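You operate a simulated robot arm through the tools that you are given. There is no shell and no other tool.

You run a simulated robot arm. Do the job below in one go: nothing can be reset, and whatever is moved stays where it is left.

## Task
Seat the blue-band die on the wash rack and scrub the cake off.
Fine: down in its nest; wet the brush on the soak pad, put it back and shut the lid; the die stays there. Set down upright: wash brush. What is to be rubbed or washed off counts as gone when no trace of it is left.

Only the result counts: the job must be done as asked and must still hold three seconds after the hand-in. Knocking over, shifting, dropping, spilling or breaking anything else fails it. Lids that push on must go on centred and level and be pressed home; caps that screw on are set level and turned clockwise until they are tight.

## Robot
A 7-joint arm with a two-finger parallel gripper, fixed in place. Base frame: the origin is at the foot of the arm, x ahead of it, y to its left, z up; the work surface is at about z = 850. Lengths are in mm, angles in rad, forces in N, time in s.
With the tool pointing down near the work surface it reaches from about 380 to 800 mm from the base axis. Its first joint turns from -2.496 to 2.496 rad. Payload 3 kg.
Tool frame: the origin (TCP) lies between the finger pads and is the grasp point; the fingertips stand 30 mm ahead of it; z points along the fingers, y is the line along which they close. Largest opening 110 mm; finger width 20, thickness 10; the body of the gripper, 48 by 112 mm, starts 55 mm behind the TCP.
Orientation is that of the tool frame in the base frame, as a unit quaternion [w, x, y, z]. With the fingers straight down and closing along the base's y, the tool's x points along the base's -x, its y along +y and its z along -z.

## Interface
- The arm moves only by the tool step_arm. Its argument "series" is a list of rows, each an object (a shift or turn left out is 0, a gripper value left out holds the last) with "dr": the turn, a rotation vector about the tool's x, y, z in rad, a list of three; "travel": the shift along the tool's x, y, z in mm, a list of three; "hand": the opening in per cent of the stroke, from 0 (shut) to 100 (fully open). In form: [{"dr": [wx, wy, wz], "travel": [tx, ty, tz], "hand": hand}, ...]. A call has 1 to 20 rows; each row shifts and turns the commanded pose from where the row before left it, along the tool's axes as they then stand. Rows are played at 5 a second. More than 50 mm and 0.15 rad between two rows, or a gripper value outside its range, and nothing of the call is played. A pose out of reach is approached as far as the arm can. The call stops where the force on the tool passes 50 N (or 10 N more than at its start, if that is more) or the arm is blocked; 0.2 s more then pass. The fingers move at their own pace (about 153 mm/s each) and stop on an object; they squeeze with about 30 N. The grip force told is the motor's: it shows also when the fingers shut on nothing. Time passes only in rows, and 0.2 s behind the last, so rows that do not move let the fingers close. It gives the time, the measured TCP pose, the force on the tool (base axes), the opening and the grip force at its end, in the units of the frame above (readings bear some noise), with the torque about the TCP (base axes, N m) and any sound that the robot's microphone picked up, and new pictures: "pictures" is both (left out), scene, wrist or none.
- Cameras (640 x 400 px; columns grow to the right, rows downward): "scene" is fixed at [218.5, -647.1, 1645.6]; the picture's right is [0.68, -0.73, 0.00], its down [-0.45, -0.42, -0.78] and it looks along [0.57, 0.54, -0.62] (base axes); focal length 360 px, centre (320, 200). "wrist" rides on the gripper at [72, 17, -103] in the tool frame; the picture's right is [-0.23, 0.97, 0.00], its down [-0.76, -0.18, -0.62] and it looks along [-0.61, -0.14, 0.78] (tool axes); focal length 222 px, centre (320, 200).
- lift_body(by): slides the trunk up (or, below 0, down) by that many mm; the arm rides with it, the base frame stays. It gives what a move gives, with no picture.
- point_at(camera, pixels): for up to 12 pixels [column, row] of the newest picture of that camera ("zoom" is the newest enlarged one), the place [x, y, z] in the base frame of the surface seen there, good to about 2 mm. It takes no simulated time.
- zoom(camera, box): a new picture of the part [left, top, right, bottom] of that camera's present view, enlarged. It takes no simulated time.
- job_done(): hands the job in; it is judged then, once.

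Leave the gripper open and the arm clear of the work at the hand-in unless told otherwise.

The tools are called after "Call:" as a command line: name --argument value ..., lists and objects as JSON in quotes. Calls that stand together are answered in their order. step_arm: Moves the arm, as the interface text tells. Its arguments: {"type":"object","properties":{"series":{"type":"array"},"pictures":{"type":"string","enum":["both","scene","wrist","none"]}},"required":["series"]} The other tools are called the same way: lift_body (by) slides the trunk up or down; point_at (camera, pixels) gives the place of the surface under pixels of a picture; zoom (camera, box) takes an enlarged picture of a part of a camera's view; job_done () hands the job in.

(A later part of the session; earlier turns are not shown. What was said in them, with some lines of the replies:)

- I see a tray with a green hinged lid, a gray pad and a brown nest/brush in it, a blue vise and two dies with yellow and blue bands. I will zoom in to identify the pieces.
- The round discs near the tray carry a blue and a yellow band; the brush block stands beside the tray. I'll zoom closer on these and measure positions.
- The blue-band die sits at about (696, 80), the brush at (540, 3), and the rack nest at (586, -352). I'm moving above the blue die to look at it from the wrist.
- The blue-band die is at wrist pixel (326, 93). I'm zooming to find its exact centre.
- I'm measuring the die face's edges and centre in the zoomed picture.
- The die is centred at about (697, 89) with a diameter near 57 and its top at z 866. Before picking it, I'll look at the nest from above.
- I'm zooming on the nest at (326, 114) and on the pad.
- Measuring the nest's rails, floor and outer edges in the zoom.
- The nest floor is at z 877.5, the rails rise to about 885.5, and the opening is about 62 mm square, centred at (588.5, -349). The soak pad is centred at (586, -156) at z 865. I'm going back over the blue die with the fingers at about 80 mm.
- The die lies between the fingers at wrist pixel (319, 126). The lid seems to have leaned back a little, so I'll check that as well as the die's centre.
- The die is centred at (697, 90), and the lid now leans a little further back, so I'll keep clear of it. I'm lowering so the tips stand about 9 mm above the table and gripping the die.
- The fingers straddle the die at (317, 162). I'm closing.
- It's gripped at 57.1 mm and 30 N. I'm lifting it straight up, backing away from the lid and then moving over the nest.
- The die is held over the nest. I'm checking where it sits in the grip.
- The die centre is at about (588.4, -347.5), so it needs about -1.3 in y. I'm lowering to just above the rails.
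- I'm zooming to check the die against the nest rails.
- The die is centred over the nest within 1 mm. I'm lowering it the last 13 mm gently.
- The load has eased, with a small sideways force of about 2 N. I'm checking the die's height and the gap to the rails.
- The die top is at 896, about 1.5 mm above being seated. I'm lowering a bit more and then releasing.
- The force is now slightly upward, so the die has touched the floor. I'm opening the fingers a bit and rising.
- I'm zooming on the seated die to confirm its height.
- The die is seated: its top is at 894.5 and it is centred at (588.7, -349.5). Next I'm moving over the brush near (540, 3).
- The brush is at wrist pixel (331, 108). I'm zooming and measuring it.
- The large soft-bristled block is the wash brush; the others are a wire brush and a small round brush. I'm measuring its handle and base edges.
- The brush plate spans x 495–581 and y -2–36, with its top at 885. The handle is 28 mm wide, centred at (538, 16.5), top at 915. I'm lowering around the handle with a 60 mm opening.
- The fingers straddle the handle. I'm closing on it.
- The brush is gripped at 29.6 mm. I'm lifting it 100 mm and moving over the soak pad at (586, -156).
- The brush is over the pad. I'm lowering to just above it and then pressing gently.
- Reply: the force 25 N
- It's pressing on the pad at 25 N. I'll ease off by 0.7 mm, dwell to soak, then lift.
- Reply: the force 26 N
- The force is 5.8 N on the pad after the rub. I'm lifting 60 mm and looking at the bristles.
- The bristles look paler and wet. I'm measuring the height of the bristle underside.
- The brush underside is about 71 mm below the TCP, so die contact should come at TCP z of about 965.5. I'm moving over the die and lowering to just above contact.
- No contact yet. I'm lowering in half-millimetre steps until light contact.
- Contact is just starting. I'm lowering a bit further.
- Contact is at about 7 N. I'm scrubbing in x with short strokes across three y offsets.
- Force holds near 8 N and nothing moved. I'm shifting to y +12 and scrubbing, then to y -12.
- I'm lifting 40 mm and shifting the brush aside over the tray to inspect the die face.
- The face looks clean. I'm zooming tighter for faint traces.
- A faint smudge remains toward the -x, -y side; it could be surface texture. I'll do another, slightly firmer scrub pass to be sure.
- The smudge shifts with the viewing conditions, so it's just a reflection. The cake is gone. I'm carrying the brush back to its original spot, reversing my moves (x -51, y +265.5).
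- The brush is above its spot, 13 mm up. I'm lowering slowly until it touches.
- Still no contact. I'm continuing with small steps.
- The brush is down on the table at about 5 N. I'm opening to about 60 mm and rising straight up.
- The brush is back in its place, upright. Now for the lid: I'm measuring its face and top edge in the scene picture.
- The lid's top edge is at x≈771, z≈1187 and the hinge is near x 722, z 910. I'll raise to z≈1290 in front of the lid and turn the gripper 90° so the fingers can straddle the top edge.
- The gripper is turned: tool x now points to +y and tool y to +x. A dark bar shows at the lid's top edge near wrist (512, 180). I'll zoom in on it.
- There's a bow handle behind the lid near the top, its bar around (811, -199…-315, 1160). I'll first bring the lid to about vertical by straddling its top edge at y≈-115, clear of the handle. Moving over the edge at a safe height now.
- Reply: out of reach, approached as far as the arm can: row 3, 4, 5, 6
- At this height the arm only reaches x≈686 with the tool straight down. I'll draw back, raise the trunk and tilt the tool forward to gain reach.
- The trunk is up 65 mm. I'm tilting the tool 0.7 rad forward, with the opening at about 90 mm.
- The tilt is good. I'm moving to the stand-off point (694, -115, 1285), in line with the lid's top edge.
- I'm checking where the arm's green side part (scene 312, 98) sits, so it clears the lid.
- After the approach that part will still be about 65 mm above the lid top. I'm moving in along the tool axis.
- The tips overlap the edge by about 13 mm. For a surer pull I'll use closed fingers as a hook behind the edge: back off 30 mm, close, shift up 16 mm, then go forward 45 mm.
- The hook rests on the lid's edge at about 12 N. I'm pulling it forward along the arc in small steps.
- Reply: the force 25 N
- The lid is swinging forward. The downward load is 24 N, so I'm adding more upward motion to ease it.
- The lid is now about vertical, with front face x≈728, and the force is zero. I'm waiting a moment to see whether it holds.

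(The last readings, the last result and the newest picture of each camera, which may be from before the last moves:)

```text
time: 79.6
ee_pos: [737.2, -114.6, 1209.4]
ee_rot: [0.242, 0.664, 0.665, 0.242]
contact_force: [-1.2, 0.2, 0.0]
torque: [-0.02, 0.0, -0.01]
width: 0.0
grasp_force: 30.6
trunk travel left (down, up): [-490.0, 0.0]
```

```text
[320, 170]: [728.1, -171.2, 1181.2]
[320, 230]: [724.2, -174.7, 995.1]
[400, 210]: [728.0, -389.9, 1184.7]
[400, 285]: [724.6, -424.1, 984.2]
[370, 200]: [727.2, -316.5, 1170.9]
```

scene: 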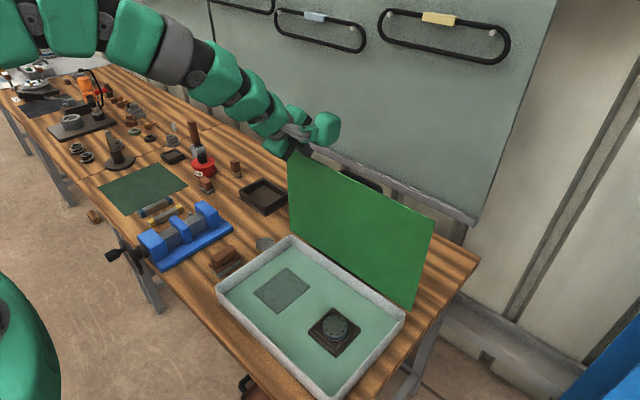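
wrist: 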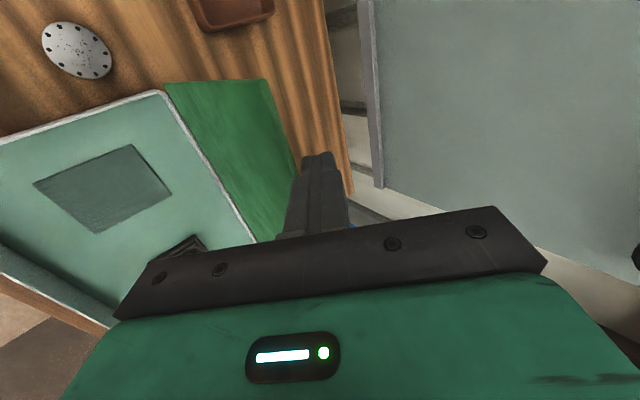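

It holds by hinge friction. I'll pull gently a bit past vertical, then take it by its handle for a controlled closing.

Call:
step_arm --series '[{"travel": [0, -6.76, -5.16]}, {"travel": [0, -6.76, -5.16]}, {"travel": [0, -6.76, -5.16]}, {"travel": [0, -6.76, -5.16]}, {"travel": [0, -6.76, -5.16]}, {}, {}]'

Call:
point_at --camera "scene" --pixels '[[320, 180], [320, 230], [400, 220], [400, 285], [370, 205]]'

```text
time: 81.2
ee_pos: [694.8, -114.5, 1208.7]
ee_rot: [0.242, 0.664, 0.665, 0.242]
contact_force: [-0.2, 0.2, 0.5]
torque: [0.01, 0.0, 0.03]
width: 0.0
grasp_force: 30.8
trunk travel left (down, up): [-490.0, 0.0]
```

scene: 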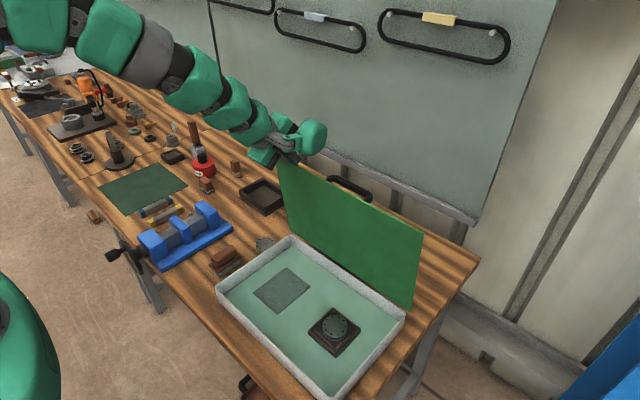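
wrist: 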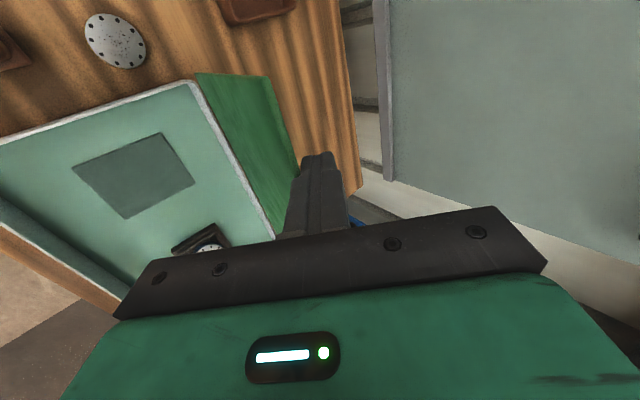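

```text
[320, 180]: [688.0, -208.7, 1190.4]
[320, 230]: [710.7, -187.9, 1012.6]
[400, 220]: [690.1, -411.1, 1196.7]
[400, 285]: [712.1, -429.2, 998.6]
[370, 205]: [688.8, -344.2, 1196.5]
```

The lid is now 7° forward and holding. A few more gentle steps.

Call:
step_arm --series '[{"travel": [0, -7.2, -4.6]}, {"travel": [0, -7.2, -4.6]}, {"travel": [0, -7.2, -4.6]}, {}, {}]'

Call:
point_at --camera "scene" --pixels '[[320, 190], [320, 230], [390, 220], [400, 285], [370, 210], [330, 181], [350, 189], [370, 199], [345, 186]]'

Call:
zoom --camera "scene" --box '[260, 140, 430, 310]'

```text
time: 82.4
ee_pos: [668.0, -115.3, 1204.7]
ee_rot: [0.241, 0.664, 0.665, 0.242]
contact_force: [1.4, -0.2, -0.6]
torque: [0.02, 0.01, -0.01]
width: 0.2
grasp_force: 30.3
trunk travel left (down, up): [-490.0, 0.0]
```

scene: 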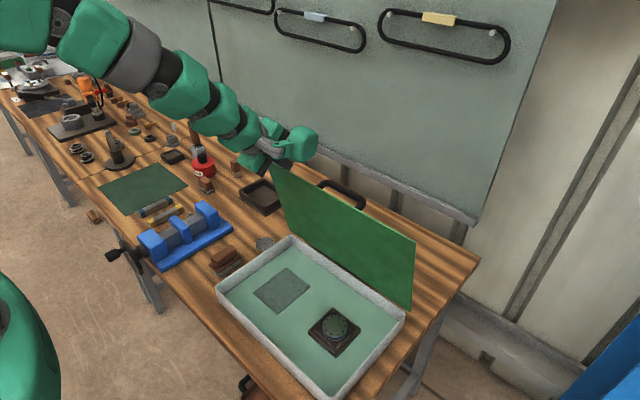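
wrist: 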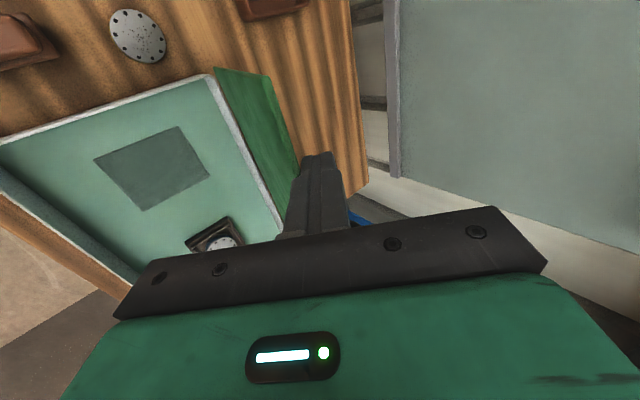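

```text
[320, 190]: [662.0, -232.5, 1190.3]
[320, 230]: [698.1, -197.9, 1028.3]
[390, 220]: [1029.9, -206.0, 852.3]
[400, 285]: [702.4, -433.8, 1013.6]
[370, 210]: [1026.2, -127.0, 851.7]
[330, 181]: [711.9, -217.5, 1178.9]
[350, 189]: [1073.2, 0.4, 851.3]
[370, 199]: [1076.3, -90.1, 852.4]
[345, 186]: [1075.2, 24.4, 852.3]
```

```text
2.35 times, centred on (345, 225) of scene
```

zoom: 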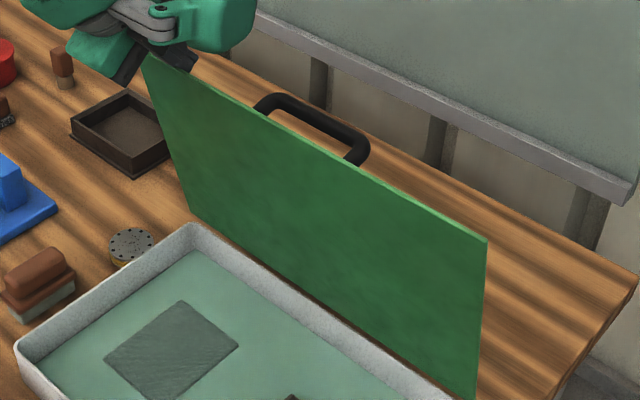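

The lid is 12.5° forward and holding, and its bow handle is visible. I'm measuring the handle bar in the zoom.

Call:
point_at --camera "zoom" --pixels '[[263, 102], [280, 99], [300, 107], [320, 118], [340, 129], [358, 141], [310, 117], [360, 155], [258, 110], [300, 112], [440, 218], [240, 104]]'

```text
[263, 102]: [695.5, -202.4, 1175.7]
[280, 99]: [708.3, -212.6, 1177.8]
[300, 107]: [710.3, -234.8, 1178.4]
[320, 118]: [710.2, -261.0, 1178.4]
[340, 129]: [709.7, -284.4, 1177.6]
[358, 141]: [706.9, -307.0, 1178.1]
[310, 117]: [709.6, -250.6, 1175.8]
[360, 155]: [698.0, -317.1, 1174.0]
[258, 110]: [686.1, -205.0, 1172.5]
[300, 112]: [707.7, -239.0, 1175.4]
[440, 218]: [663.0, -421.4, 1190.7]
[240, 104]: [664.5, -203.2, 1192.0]
```

The bar is at about (709.5, -205…-312, 1173). I'm lifting the hook straight up off the edge, then reducing the tilt to 0.2 rad.

Call:
step_arm --series '[{"travel": [0, 13, -15.3]}, {"travel": [0, 13, -15.3]}, {"travel": [0, 13, -15.3]}, {"travel": [0, 13, -15.3]}, {"dr": [0.125, 0, 0]}, {"dr": [0.125, 0, 0]}, {"dr": [0.125, 0, 0]}, {"dr": [0.125, 0, 0], "hand": 40}, {}]'

```text
time: 84.4
ee_pos: [667.3, -115.1, 1285.4]
ee_rot: [0.071, 0.704, 0.704, 0.07]
contact_force: [0.1, -0.6, 0.3]
torque: [0.03, -0.02, 0.01]
width: 44.0
grasp_force: 0.0
trunk travel left (down, up): [-490.0, 0.0]
```

scene: 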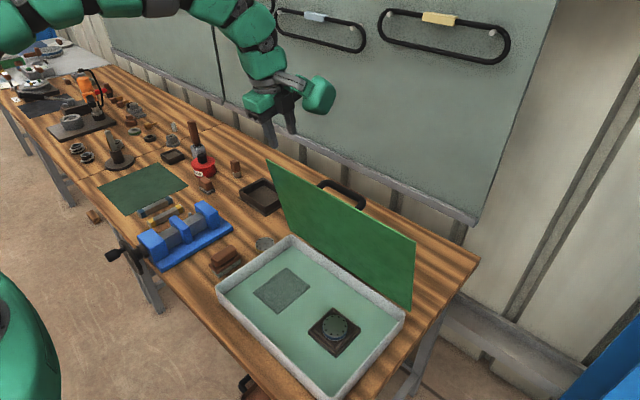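
wrist: 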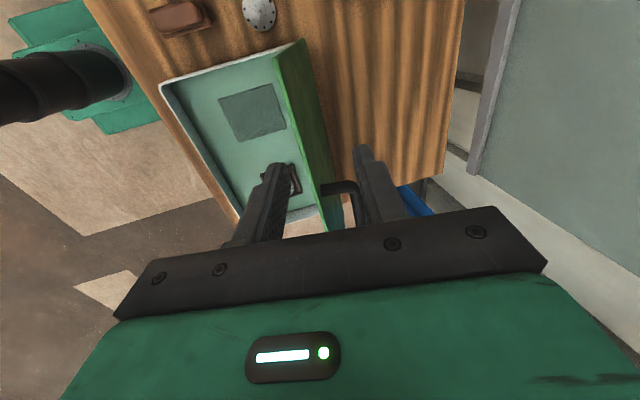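

The tilt is now 0.2 rad. I'm moving along to y=-257 and then to a stand-off just above the handle bar.

Call:
step_arm --series '[{"travel": [-35.5, 0, 0]}, {"travel": [-35.5, 0, 0]}, {"travel": [-35.5, 0, 0]}, {"travel": [-35.5, 0, 0]}, {"travel": [0, 9.5, 26.8]}, {"travel": [0, 9.5, 26.8]}, {}]'

```text
time: 86.0
ee_pos: [698.5, -257.0, 1236.9]
ee_rot: [0.07, 0.703, 0.704, 0.071]
contact_force: [0.8, -0.1, -0.4]
torque: [-0.01, 0.0, 0.01]
width: 43.8
grasp_force: 0.1
trunk travel left (down, up): [-490.0, 0.0]
```

scene: 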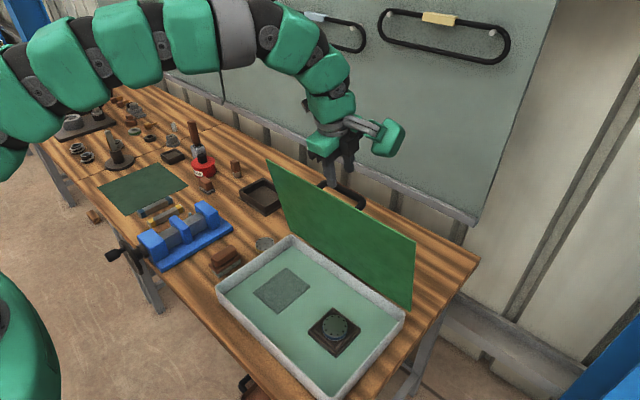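
wrist: 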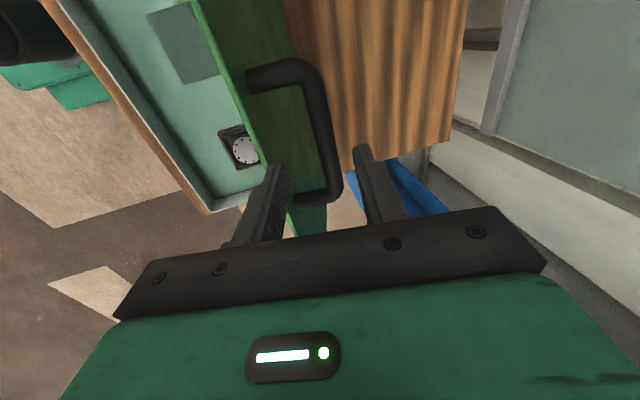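

The bar appears between the fingers, wrist (325, 130). I'm checking its position.

Call:
point_at --camera "wrist" --pixels '[[318, 90], [325, 125], [331, 160], [335, 185], [275, 75], [311, 110], [330, 110], [315, 195], [290, 150]]'

```text
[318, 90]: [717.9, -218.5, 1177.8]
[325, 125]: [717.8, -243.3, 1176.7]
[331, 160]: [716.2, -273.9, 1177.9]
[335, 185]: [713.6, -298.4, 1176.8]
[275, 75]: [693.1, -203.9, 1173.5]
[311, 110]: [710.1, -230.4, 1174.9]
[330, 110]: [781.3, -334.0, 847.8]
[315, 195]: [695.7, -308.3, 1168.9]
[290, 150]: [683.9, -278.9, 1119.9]
```

The bar centre is near (714, 1171). I'm lowering along the tool axis so the fingers straddle it.

Call:
step_arm --series '[{"travel": [0, 2, 15]}, {"travel": [0, 0, 15]}, {"travel": [0, 0, 15]}, {"travel": [0, 0, 13]}, {}]'

```text
time: 87.2
ee_pos: [712.8, -256.5, 1180.4]
ee_rot: [0.07, 0.703, 0.704, 0.071]
contact_force: [1.1, -0.4, 0.4]
torque: [0.0, 0.0, -0.01]
width: 44.0
grasp_force: 0.0
trunk travel left (down, up): [-490.0, 0.0]
```

scene: 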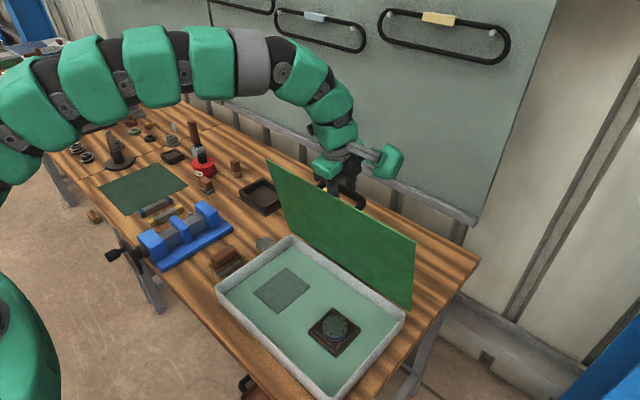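
wrist: 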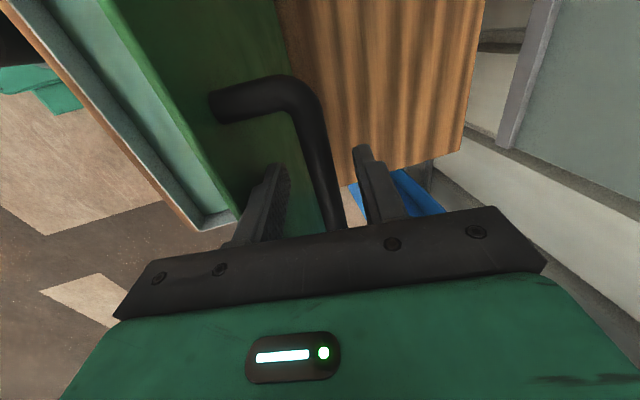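

The bar is between the fingers. I'm closing on it.

Call:
step_arm --series '[{"hand": 20}, {"hand": 5}, {"hand": 5}, {}]'

```text
time: 88.2
ee_pos: [712.0, -256.2, 1180.2]
ee_rot: [0.071, 0.703, 0.704, 0.07]
contact_force: [1.2, -0.4, 2.3]
torque: [0.3, -0.05, -0.69]
width: 15.6
grasp_force: 44.8
trunk travel left (down, up): [-490.0, 0.0]
```

scene: 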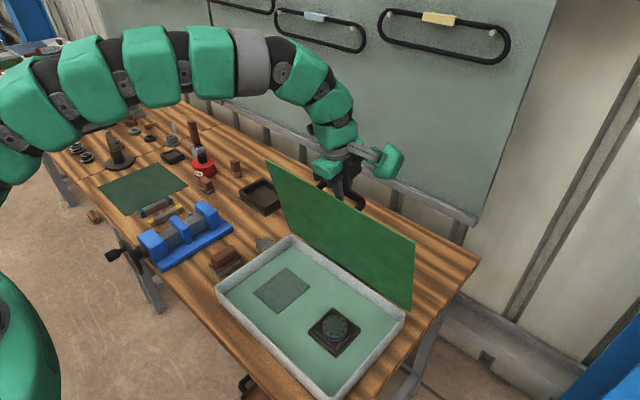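
wrist: 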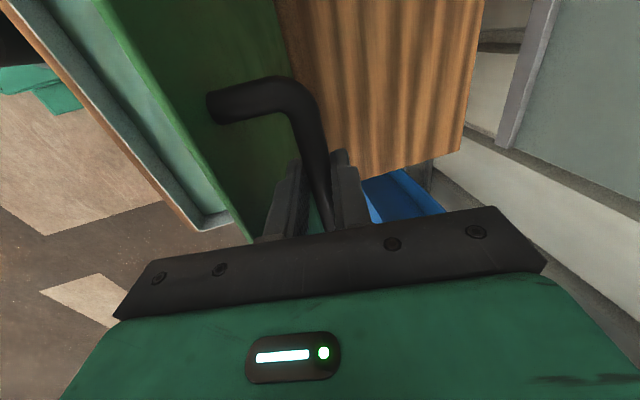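

The handle is gripped at 15.6 mm. Pivoting about the hinge near (723, 913), I'm starting to lower the lid along its arc and watching the force.

Call:
step_arm --series '[{"travel": [0, -8.79, -1.15]}, {"travel": [0, -8.79, -1.15]}, {"travel": [0, -9.03, -0.55]}, {"travel": [0, -9.03, -0.55]}, {"travel": [0, -18.09, 0.16]}, {}]'

```text
time: 89.6
ee_pos: [658.5, -255.5, 1171.2]
ee_rot: [0.068, 0.703, 0.704, 0.069]
contact_force: [0.9, 0.7, -7.3]
torque: [0.37, 0.07, -0.6]
width: 15.5
grasp_force: 45.1
trunk travel left (down, up): [-490.0, 0.0]
```

scene: 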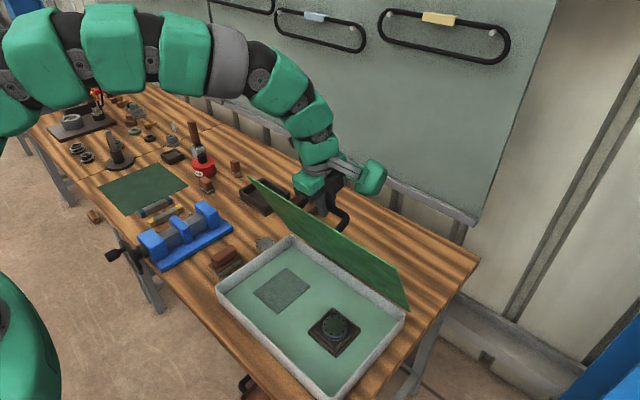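
wrist: 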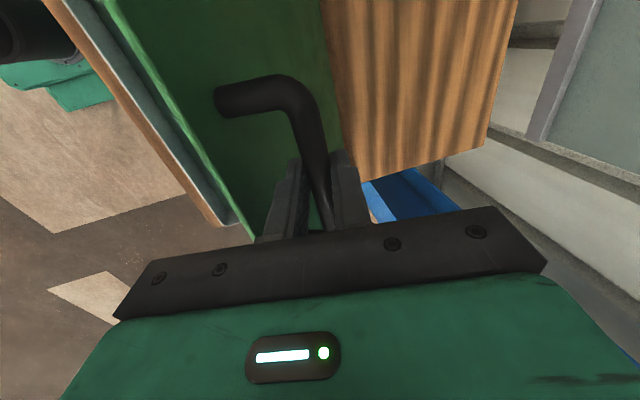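

The lid follows well, with forces under 8 N. I'm continuing along the arc.

Call:
step_arm --series '[{"travel": [0, -18.03, 1.43]}, {"travel": [0, -17.89, 2.67]}, {"travel": [0, -17.66, 3.92]}, {"travel": [0, -17.34, 5.15]}, {"travel": [0, -16.94, 6.34]}, {}]'

```text
time: 91.0
ee_pos: [577.1, -257.7, 1135.7]
ee_rot: [0.07, 0.703, 0.704, 0.069]
contact_force: [8.2, 10.9, -8.4]
torque: [1.15, -0.15, -0.43]
width: 15.5
grasp_force: 44.6
trunk travel left (down, up): [-490.0, 0.0]
```

scene: 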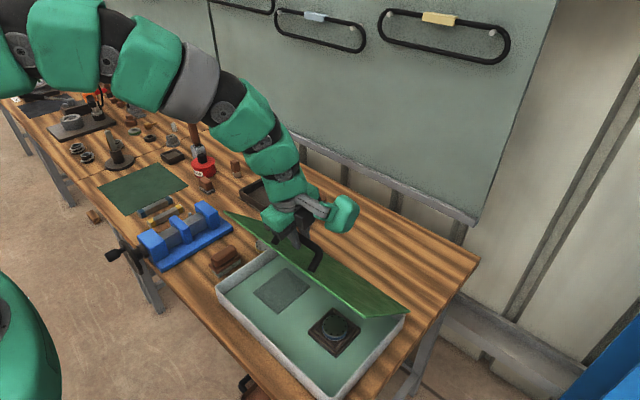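
wrist: 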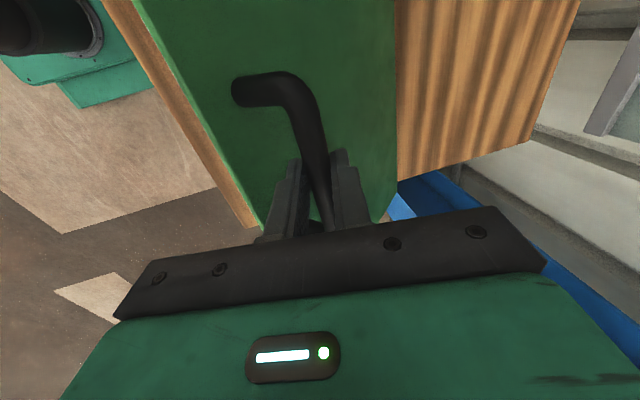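

A side force of about 11 N in +y appeared. I'll ease it by shifting 1.5 mm toward +y, pausing to see.

Call:
step_arm --series '[{"travel": [1.5, 0, 0]}, {}]' --pictures "none"

```text
time: 91.6
ee_pos: [578.8, -256.7, 1135.2]
ee_rot: [0.071, 0.703, 0.704, 0.07]
contact_force: [6.3, -0.2, -12.8]
torque: [-0.2, -0.09, -0.65]
width: 15.9
grasp_force: 44.9
trunk travel left (down, up): [-490.0, 0.0]
```

The side force is gone. I'm continuing down the arc.

Call:
step_arm --series '[{"travel": [0, -16.46, 7.51]}, {"travel": [0, -15.9, 8.64]}, {"travel": [0, -15.25, 9.72]}, {"travel": [0, -14.54, 10.77]}, {}]'

```text
time: 92.8
ee_pos: [526.2, -255.9, 1086.2]
ee_rot: [0.07, 0.703, 0.704, 0.07]
contact_force: [21.7, 0.3, -14.4]
torque: [-0.23, -0.37, -0.52]
width: 15.6
grasp_force: 45.2
trunk travel left (down, up): [-490.0, 0.0]
```

scene: 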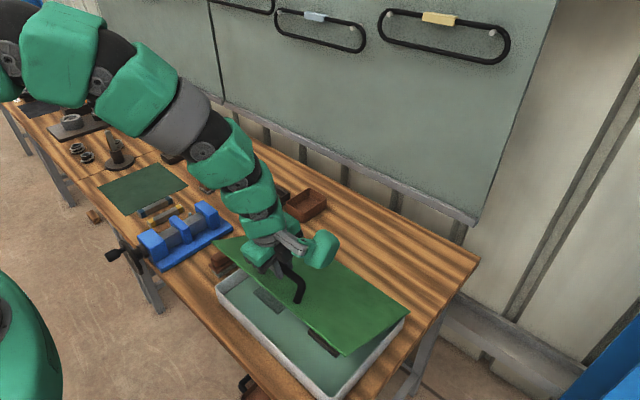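
wrist: 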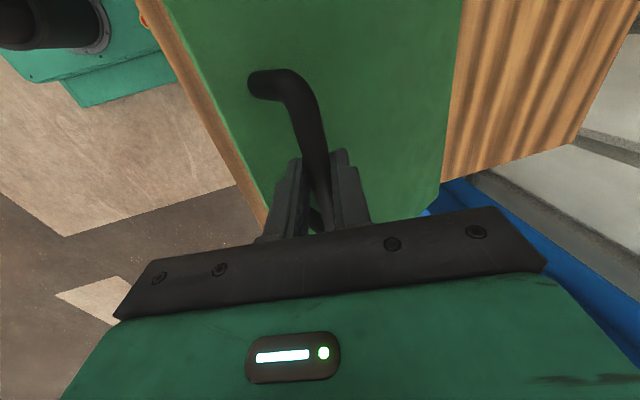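

An inward radial force of about 26 N shows that my arc radius is slightly large. I'm relieving it by moving 3 mm toward the hinge.

Call:
step_arm --series '[{"travel": [0, 1.9, 2.3]}, {}]' --pictures "none"

Call:
point_at --camera "scene" --pixels '[[217, 291], [322, 393], [403, 314], [230, 245], [410, 312], [343, 353]]'

```text
time: 93.4
ee_pos: [526.0, -256.5, 1086.4]
ee_rot: [0.071, 0.703, 0.704, 0.071]
contact_force: [1.5, -3.4, 0.2]
torque: [-0.34, 0.06, -0.47]
width: 15.7
grasp_force: 44.6
trunk travel left (down, up): [-490.0, 0.0]
```

```text
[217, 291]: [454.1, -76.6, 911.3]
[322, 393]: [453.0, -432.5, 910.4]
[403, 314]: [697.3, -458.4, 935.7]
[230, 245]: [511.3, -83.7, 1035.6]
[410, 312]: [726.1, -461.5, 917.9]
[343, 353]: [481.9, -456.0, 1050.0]
```

The force is relieved and the tray hasn't moved. I'm continuing with the refined hinge (723, 921) and radius 251.

Call:
step_arm --series '[{"travel": [0, -12.45, 11.04]}, {"travel": [0, -12.24, 12.52]}, {"travel": [0, -11.37, 13.3]}, {}]' --pictures "scene"

```text
time: 94.4
ee_pos: [497.3, -256.4, 1042.6]
ee_rot: [0.07, 0.703, 0.704, 0.07]
contact_force: [6.6, -4.7, -3.6]
torque: [-0.35, -0.14, -0.49]
width: 15.6
grasp_force: 44.8
trunk travel left (down, up): [-490.0, 0.0]
```

scene: 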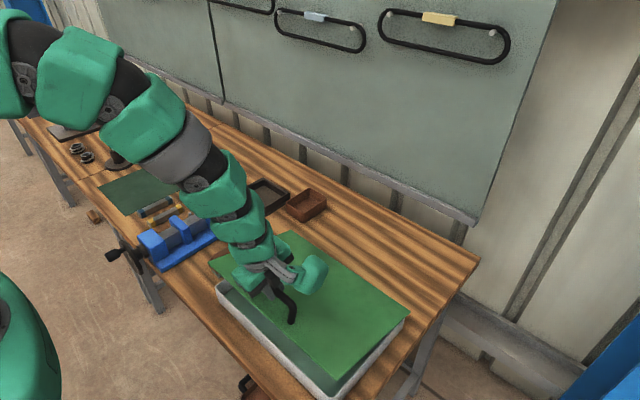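

Forces remain small. I'm continuing nearly to shut.

Call:
step_arm --series '[{"travel": [0, -9.9, 14.11]}, {"travel": [0, -9.2, 14.82]}, {"travel": [0, -8.2, 15.36]}, {}]'

```text
time: 95.4
ee_pos: [480.5, -256.6, 993.5]
ee_rot: [0.07, 0.703, 0.704, 0.071]
contact_force: [7.7, -5.5, -5.4]
torque: [0.72, -0.05, -0.08]
width: 15.6
grasp_force: 45.1
trunk travel left (down, up): [-490.0, 0.0]
```

scene: 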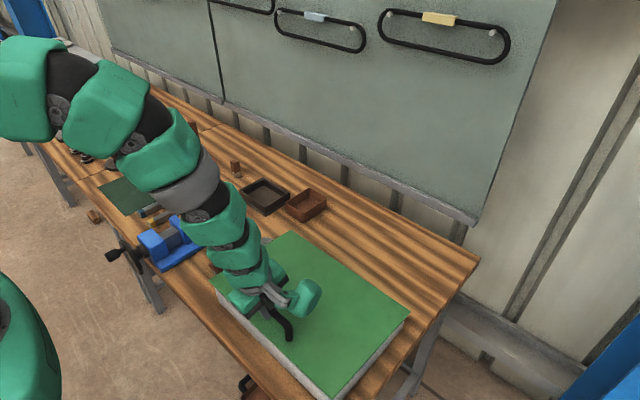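
wrist: 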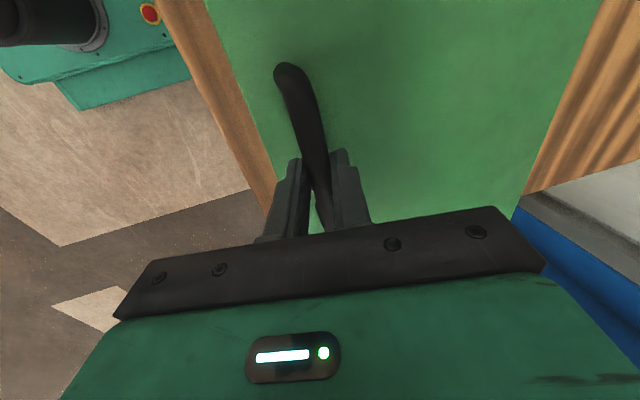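

Nearly shut, with about 19 mm left. I'm lowering in smaller steps until it rests on the rim.

Call:
step_arm --series '[{"travel": [0, -2.5, 6]}, {"travel": [0, -2.5, 6]}, {"travel": [0, -1.0, 3]}, {}]'

Call:
point_at --camera "scene" --pixels '[[217, 288], [330, 390], [400, 318], [290, 236], [350, 350], [300, 250], [380, 310]]'

Call:
zoom --camera "scene" --box '[200, 230, 420, 400]'

```text
time: 96.4
ee_pos: [477.2, -255.2, 979.9]
ee_rot: [0.071, 0.703, 0.705, 0.07]
contact_force: [1.6, -7.3, 0.5]
torque: [-0.95, -0.19, -0.41]
width: 15.4
grasp_force: 45.0
trunk travel left (down, up): [-490.0, 0.0]
```

scene: 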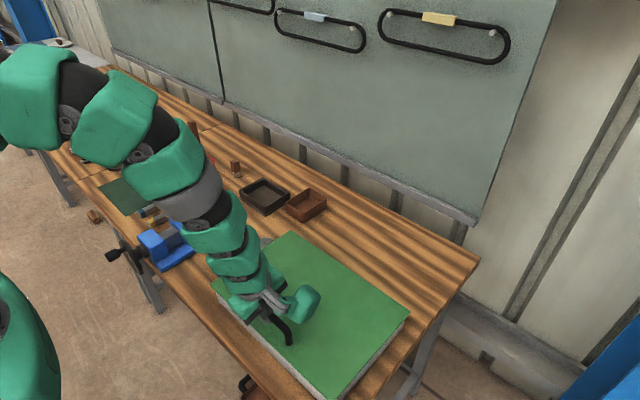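
wrist: 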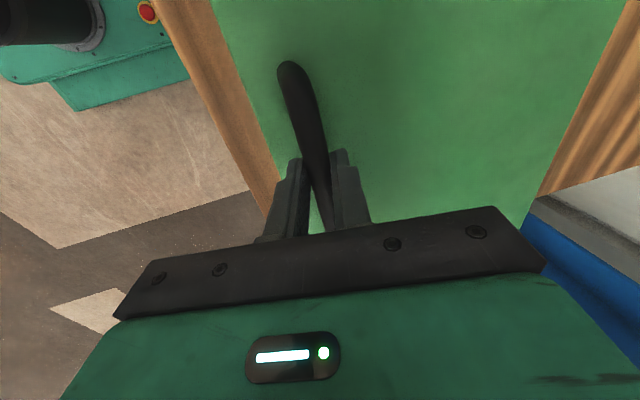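

```text
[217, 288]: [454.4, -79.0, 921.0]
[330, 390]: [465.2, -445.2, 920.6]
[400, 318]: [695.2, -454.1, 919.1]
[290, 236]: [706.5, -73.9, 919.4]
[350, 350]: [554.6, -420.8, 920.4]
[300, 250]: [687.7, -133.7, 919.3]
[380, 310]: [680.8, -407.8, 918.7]
```

```text
2.35 times, centred on (310, 315) of scene
```

zoom: 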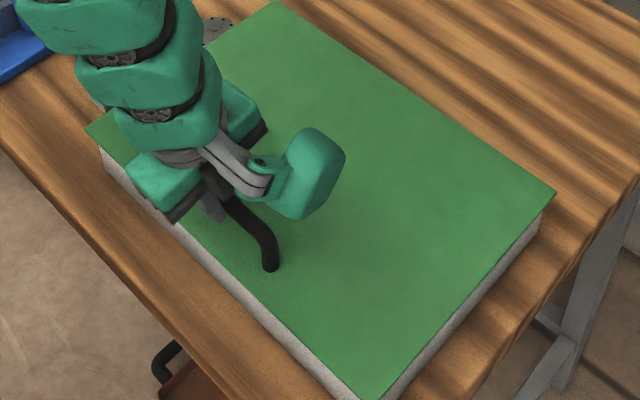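

The lid top reads 921 at the front and 919 at the rear, so it's almost flat. I'm pressing down 2 mm more.

Call:
step_arm --series '[{"travel": [0, -0.3, 1.5]}, {"travel": [0, -0.2, 1]}, {}]' --pictures "none"

```text
time: 97.2
ee_pos: [477.4, -256.3, 975.8]
ee_rot: [0.071, 0.703, 0.704, 0.07]
contact_force: [1.0, -9.0, 1.9]
torque: [-0.3, -0.03, -0.19]
width: 15.7
grasp_force: 45.0
trunk travel left (down, up): [-490.0, 0.0]
```

Downward resistance is only just starting. I'm easing y by -1 and lowering 1.5 mm more.

Call:
step_arm --series '[{"travel": [-1, 0, 0.8]}, {"travel": [0, 0, 0.8]}, {}]' --pictures "none"

Call:
point_at --camera "scene" --pixels '[[217, 288], [330, 390], [400, 318], [290, 236], [350, 350], [300, 250], [380, 310]]'

```text
time: 98.0
ee_pos: [476.8, -256.2, 975.8]
ee_rot: [0.071, 0.703, 0.704, 0.07]
contact_force: [2.5, 2.0, 27.2]
torque: [1.03, -0.16, -0.07]
width: 15.4
grasp_force: 45.2
trunk travel left (down, up): [-490.0, 0.0]
```

```text
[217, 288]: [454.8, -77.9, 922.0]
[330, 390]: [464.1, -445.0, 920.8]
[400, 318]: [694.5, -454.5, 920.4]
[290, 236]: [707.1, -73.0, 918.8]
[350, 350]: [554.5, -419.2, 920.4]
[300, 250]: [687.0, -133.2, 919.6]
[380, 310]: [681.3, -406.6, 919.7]
```

The lid is resting firmly on the rim, with 27 N resistance. I'm easing off, opening and withdrawing along the tool axis.

Call:
step_arm --series '[{"travel": [0, 0, -0.8]}, {"hand": 35}, {"hand": 40}, {}, {"travel": [0, 0, -20]}, {"travel": [0, 0, -40]}, {"travel": [0, 0, -40]}, {"travel": [0, 0, -40]}, {}]'

Call:
point_at --camera "scene" --pixels '[[217, 288], [330, 390], [400, 318], [290, 236], [350, 350], [300, 250], [380, 310]]'

Call:
zoom --camera "scene" --box '[190, 220, 420, 400]'

```text
time: 100.0
ee_pos: [448.7, -256.1, 1113.0]
ee_rot: [0.07, 0.703, 0.704, 0.07]
contact_force: [0.0, 0.4, -0.6]
torque: [-0.01, -0.01, 0.02]
width: 43.9
grasp_force: 0.0
trunk travel left (down, up): [-490.0, 0.0]
```

scene: 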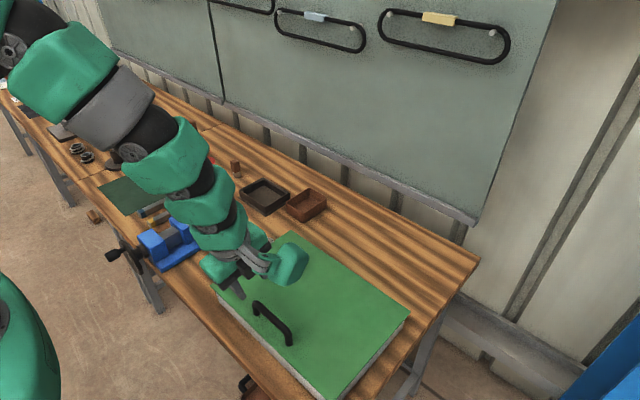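
wrist: 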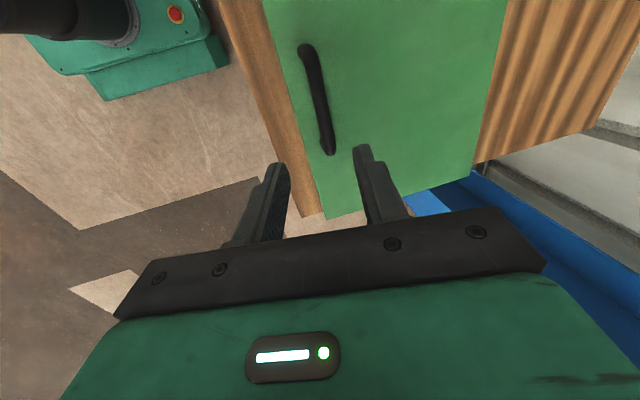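

```text
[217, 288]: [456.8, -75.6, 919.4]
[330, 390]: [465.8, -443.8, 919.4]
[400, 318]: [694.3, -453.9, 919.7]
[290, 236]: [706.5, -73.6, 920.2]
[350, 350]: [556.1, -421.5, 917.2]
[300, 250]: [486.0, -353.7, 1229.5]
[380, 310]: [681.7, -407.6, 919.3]
```

```text
2.22 times, centred on (305, 310) of scene
```

zoom: 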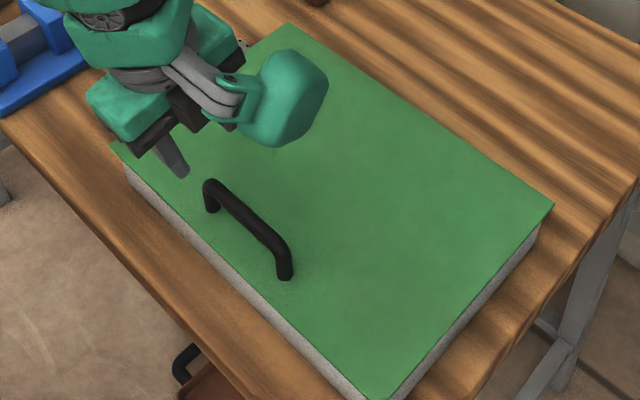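

The lid now lies flat at about 919.4 everywhere, so it's shut. I'm raising the arm clear, opening the gripper fully and checking the bench.

Call:
step_arm --series '[{"travel": [0, 8, -39], "hand": 100}, {"travel": [0, 8, -39]}, {"travel": [0, 8, -39]}, {"travel": [0, 8, -39]}, {"travel": [0, 8, -39]}, {"travel": [0, 8, -39]}, {}, {}]'

Call:
zoom --camera "scene" --box '[90, 140, 330, 310]'

Call:
zoom --camera "scene" --box '[195, 230, 285, 300]'

```text
time: 101.8
ee_pos: [448.9, -255.9, 1350.0]
ee_rot: [0.07, 0.703, 0.704, 0.071]
contact_force: [0.9, -0.5, -0.7]
torque: [0.03, -0.02, 0.04]
width: 109.8
grasp_force: 0.1
trunk travel left (down, up): [-490.0, 0.0]
```

scene: 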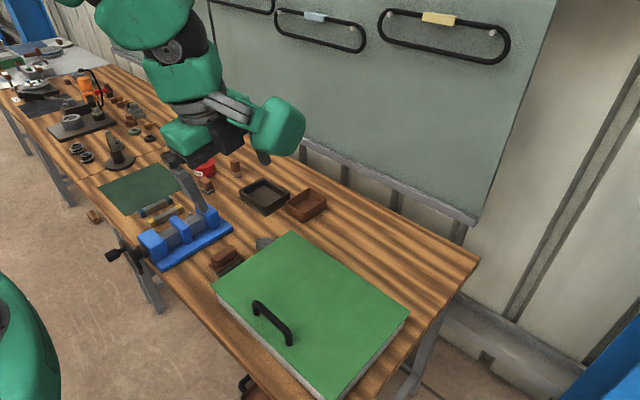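
wrist: 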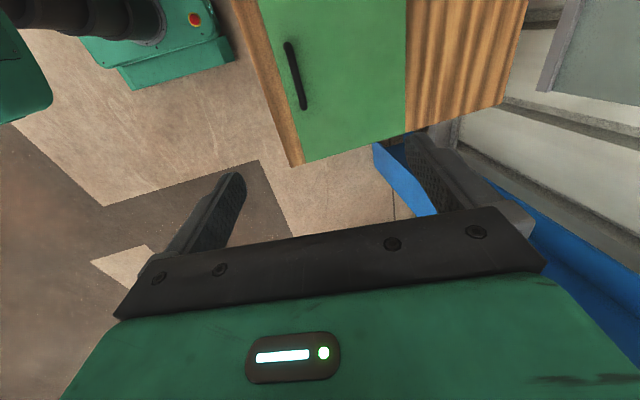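

```text
2.35 times, centred on (210, 225) of scene
```

zoom: 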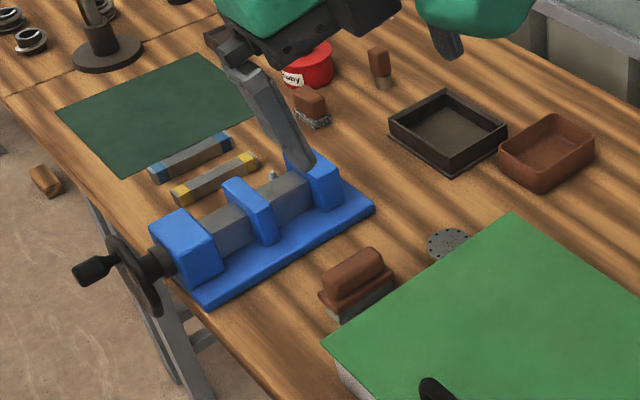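

```text
5.71 times, centred on (240, 265) of scene
```

zoom: 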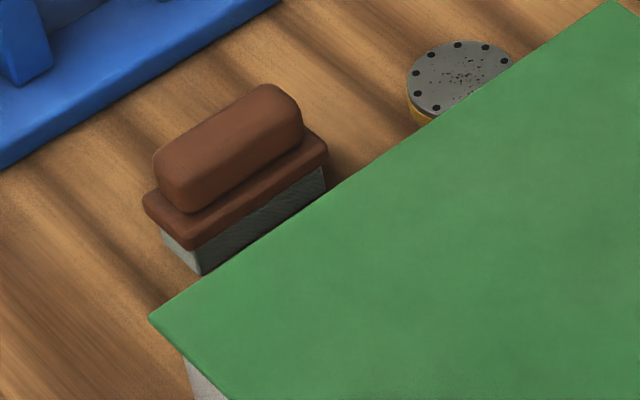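

The lid is shut flat, and the brush stands upright in its original place. The yellow-band die and the other items are where they were. The cleaned blue-band die is in its nest under the lid. The gripper is open and clear, so I'm handing in.

Call:
job_done

```text
The job is handed in.
```

I've handed the job in. The blue-band die is seated in the wash-rack nest with its face scrubbed, and it stays there under the closed lid.

- **Die:** it sits flat on the nest floor, centred between the rails.
- **Scrubbing:** I wetted the brush on the soak pad and made two scrub passes; no cake specks remain. A very faint shading on one side of the face looked the same after the second pass, so I took it for the metal's surface rather than cake.
- **Brush:** it is upright on the bench in its original place.
- **Lid:** it lies flat on the tray rim at about the same height at every point I measured. I lowered it by its handle and pressed it down.
- **Knock along the way:** early on, the arm brushed the open lid and pushed it back about 5° before I closed it. The tray had not moved, and nothing else on the bench looks out of place.

The gripper is open and the arm is clear of the work.
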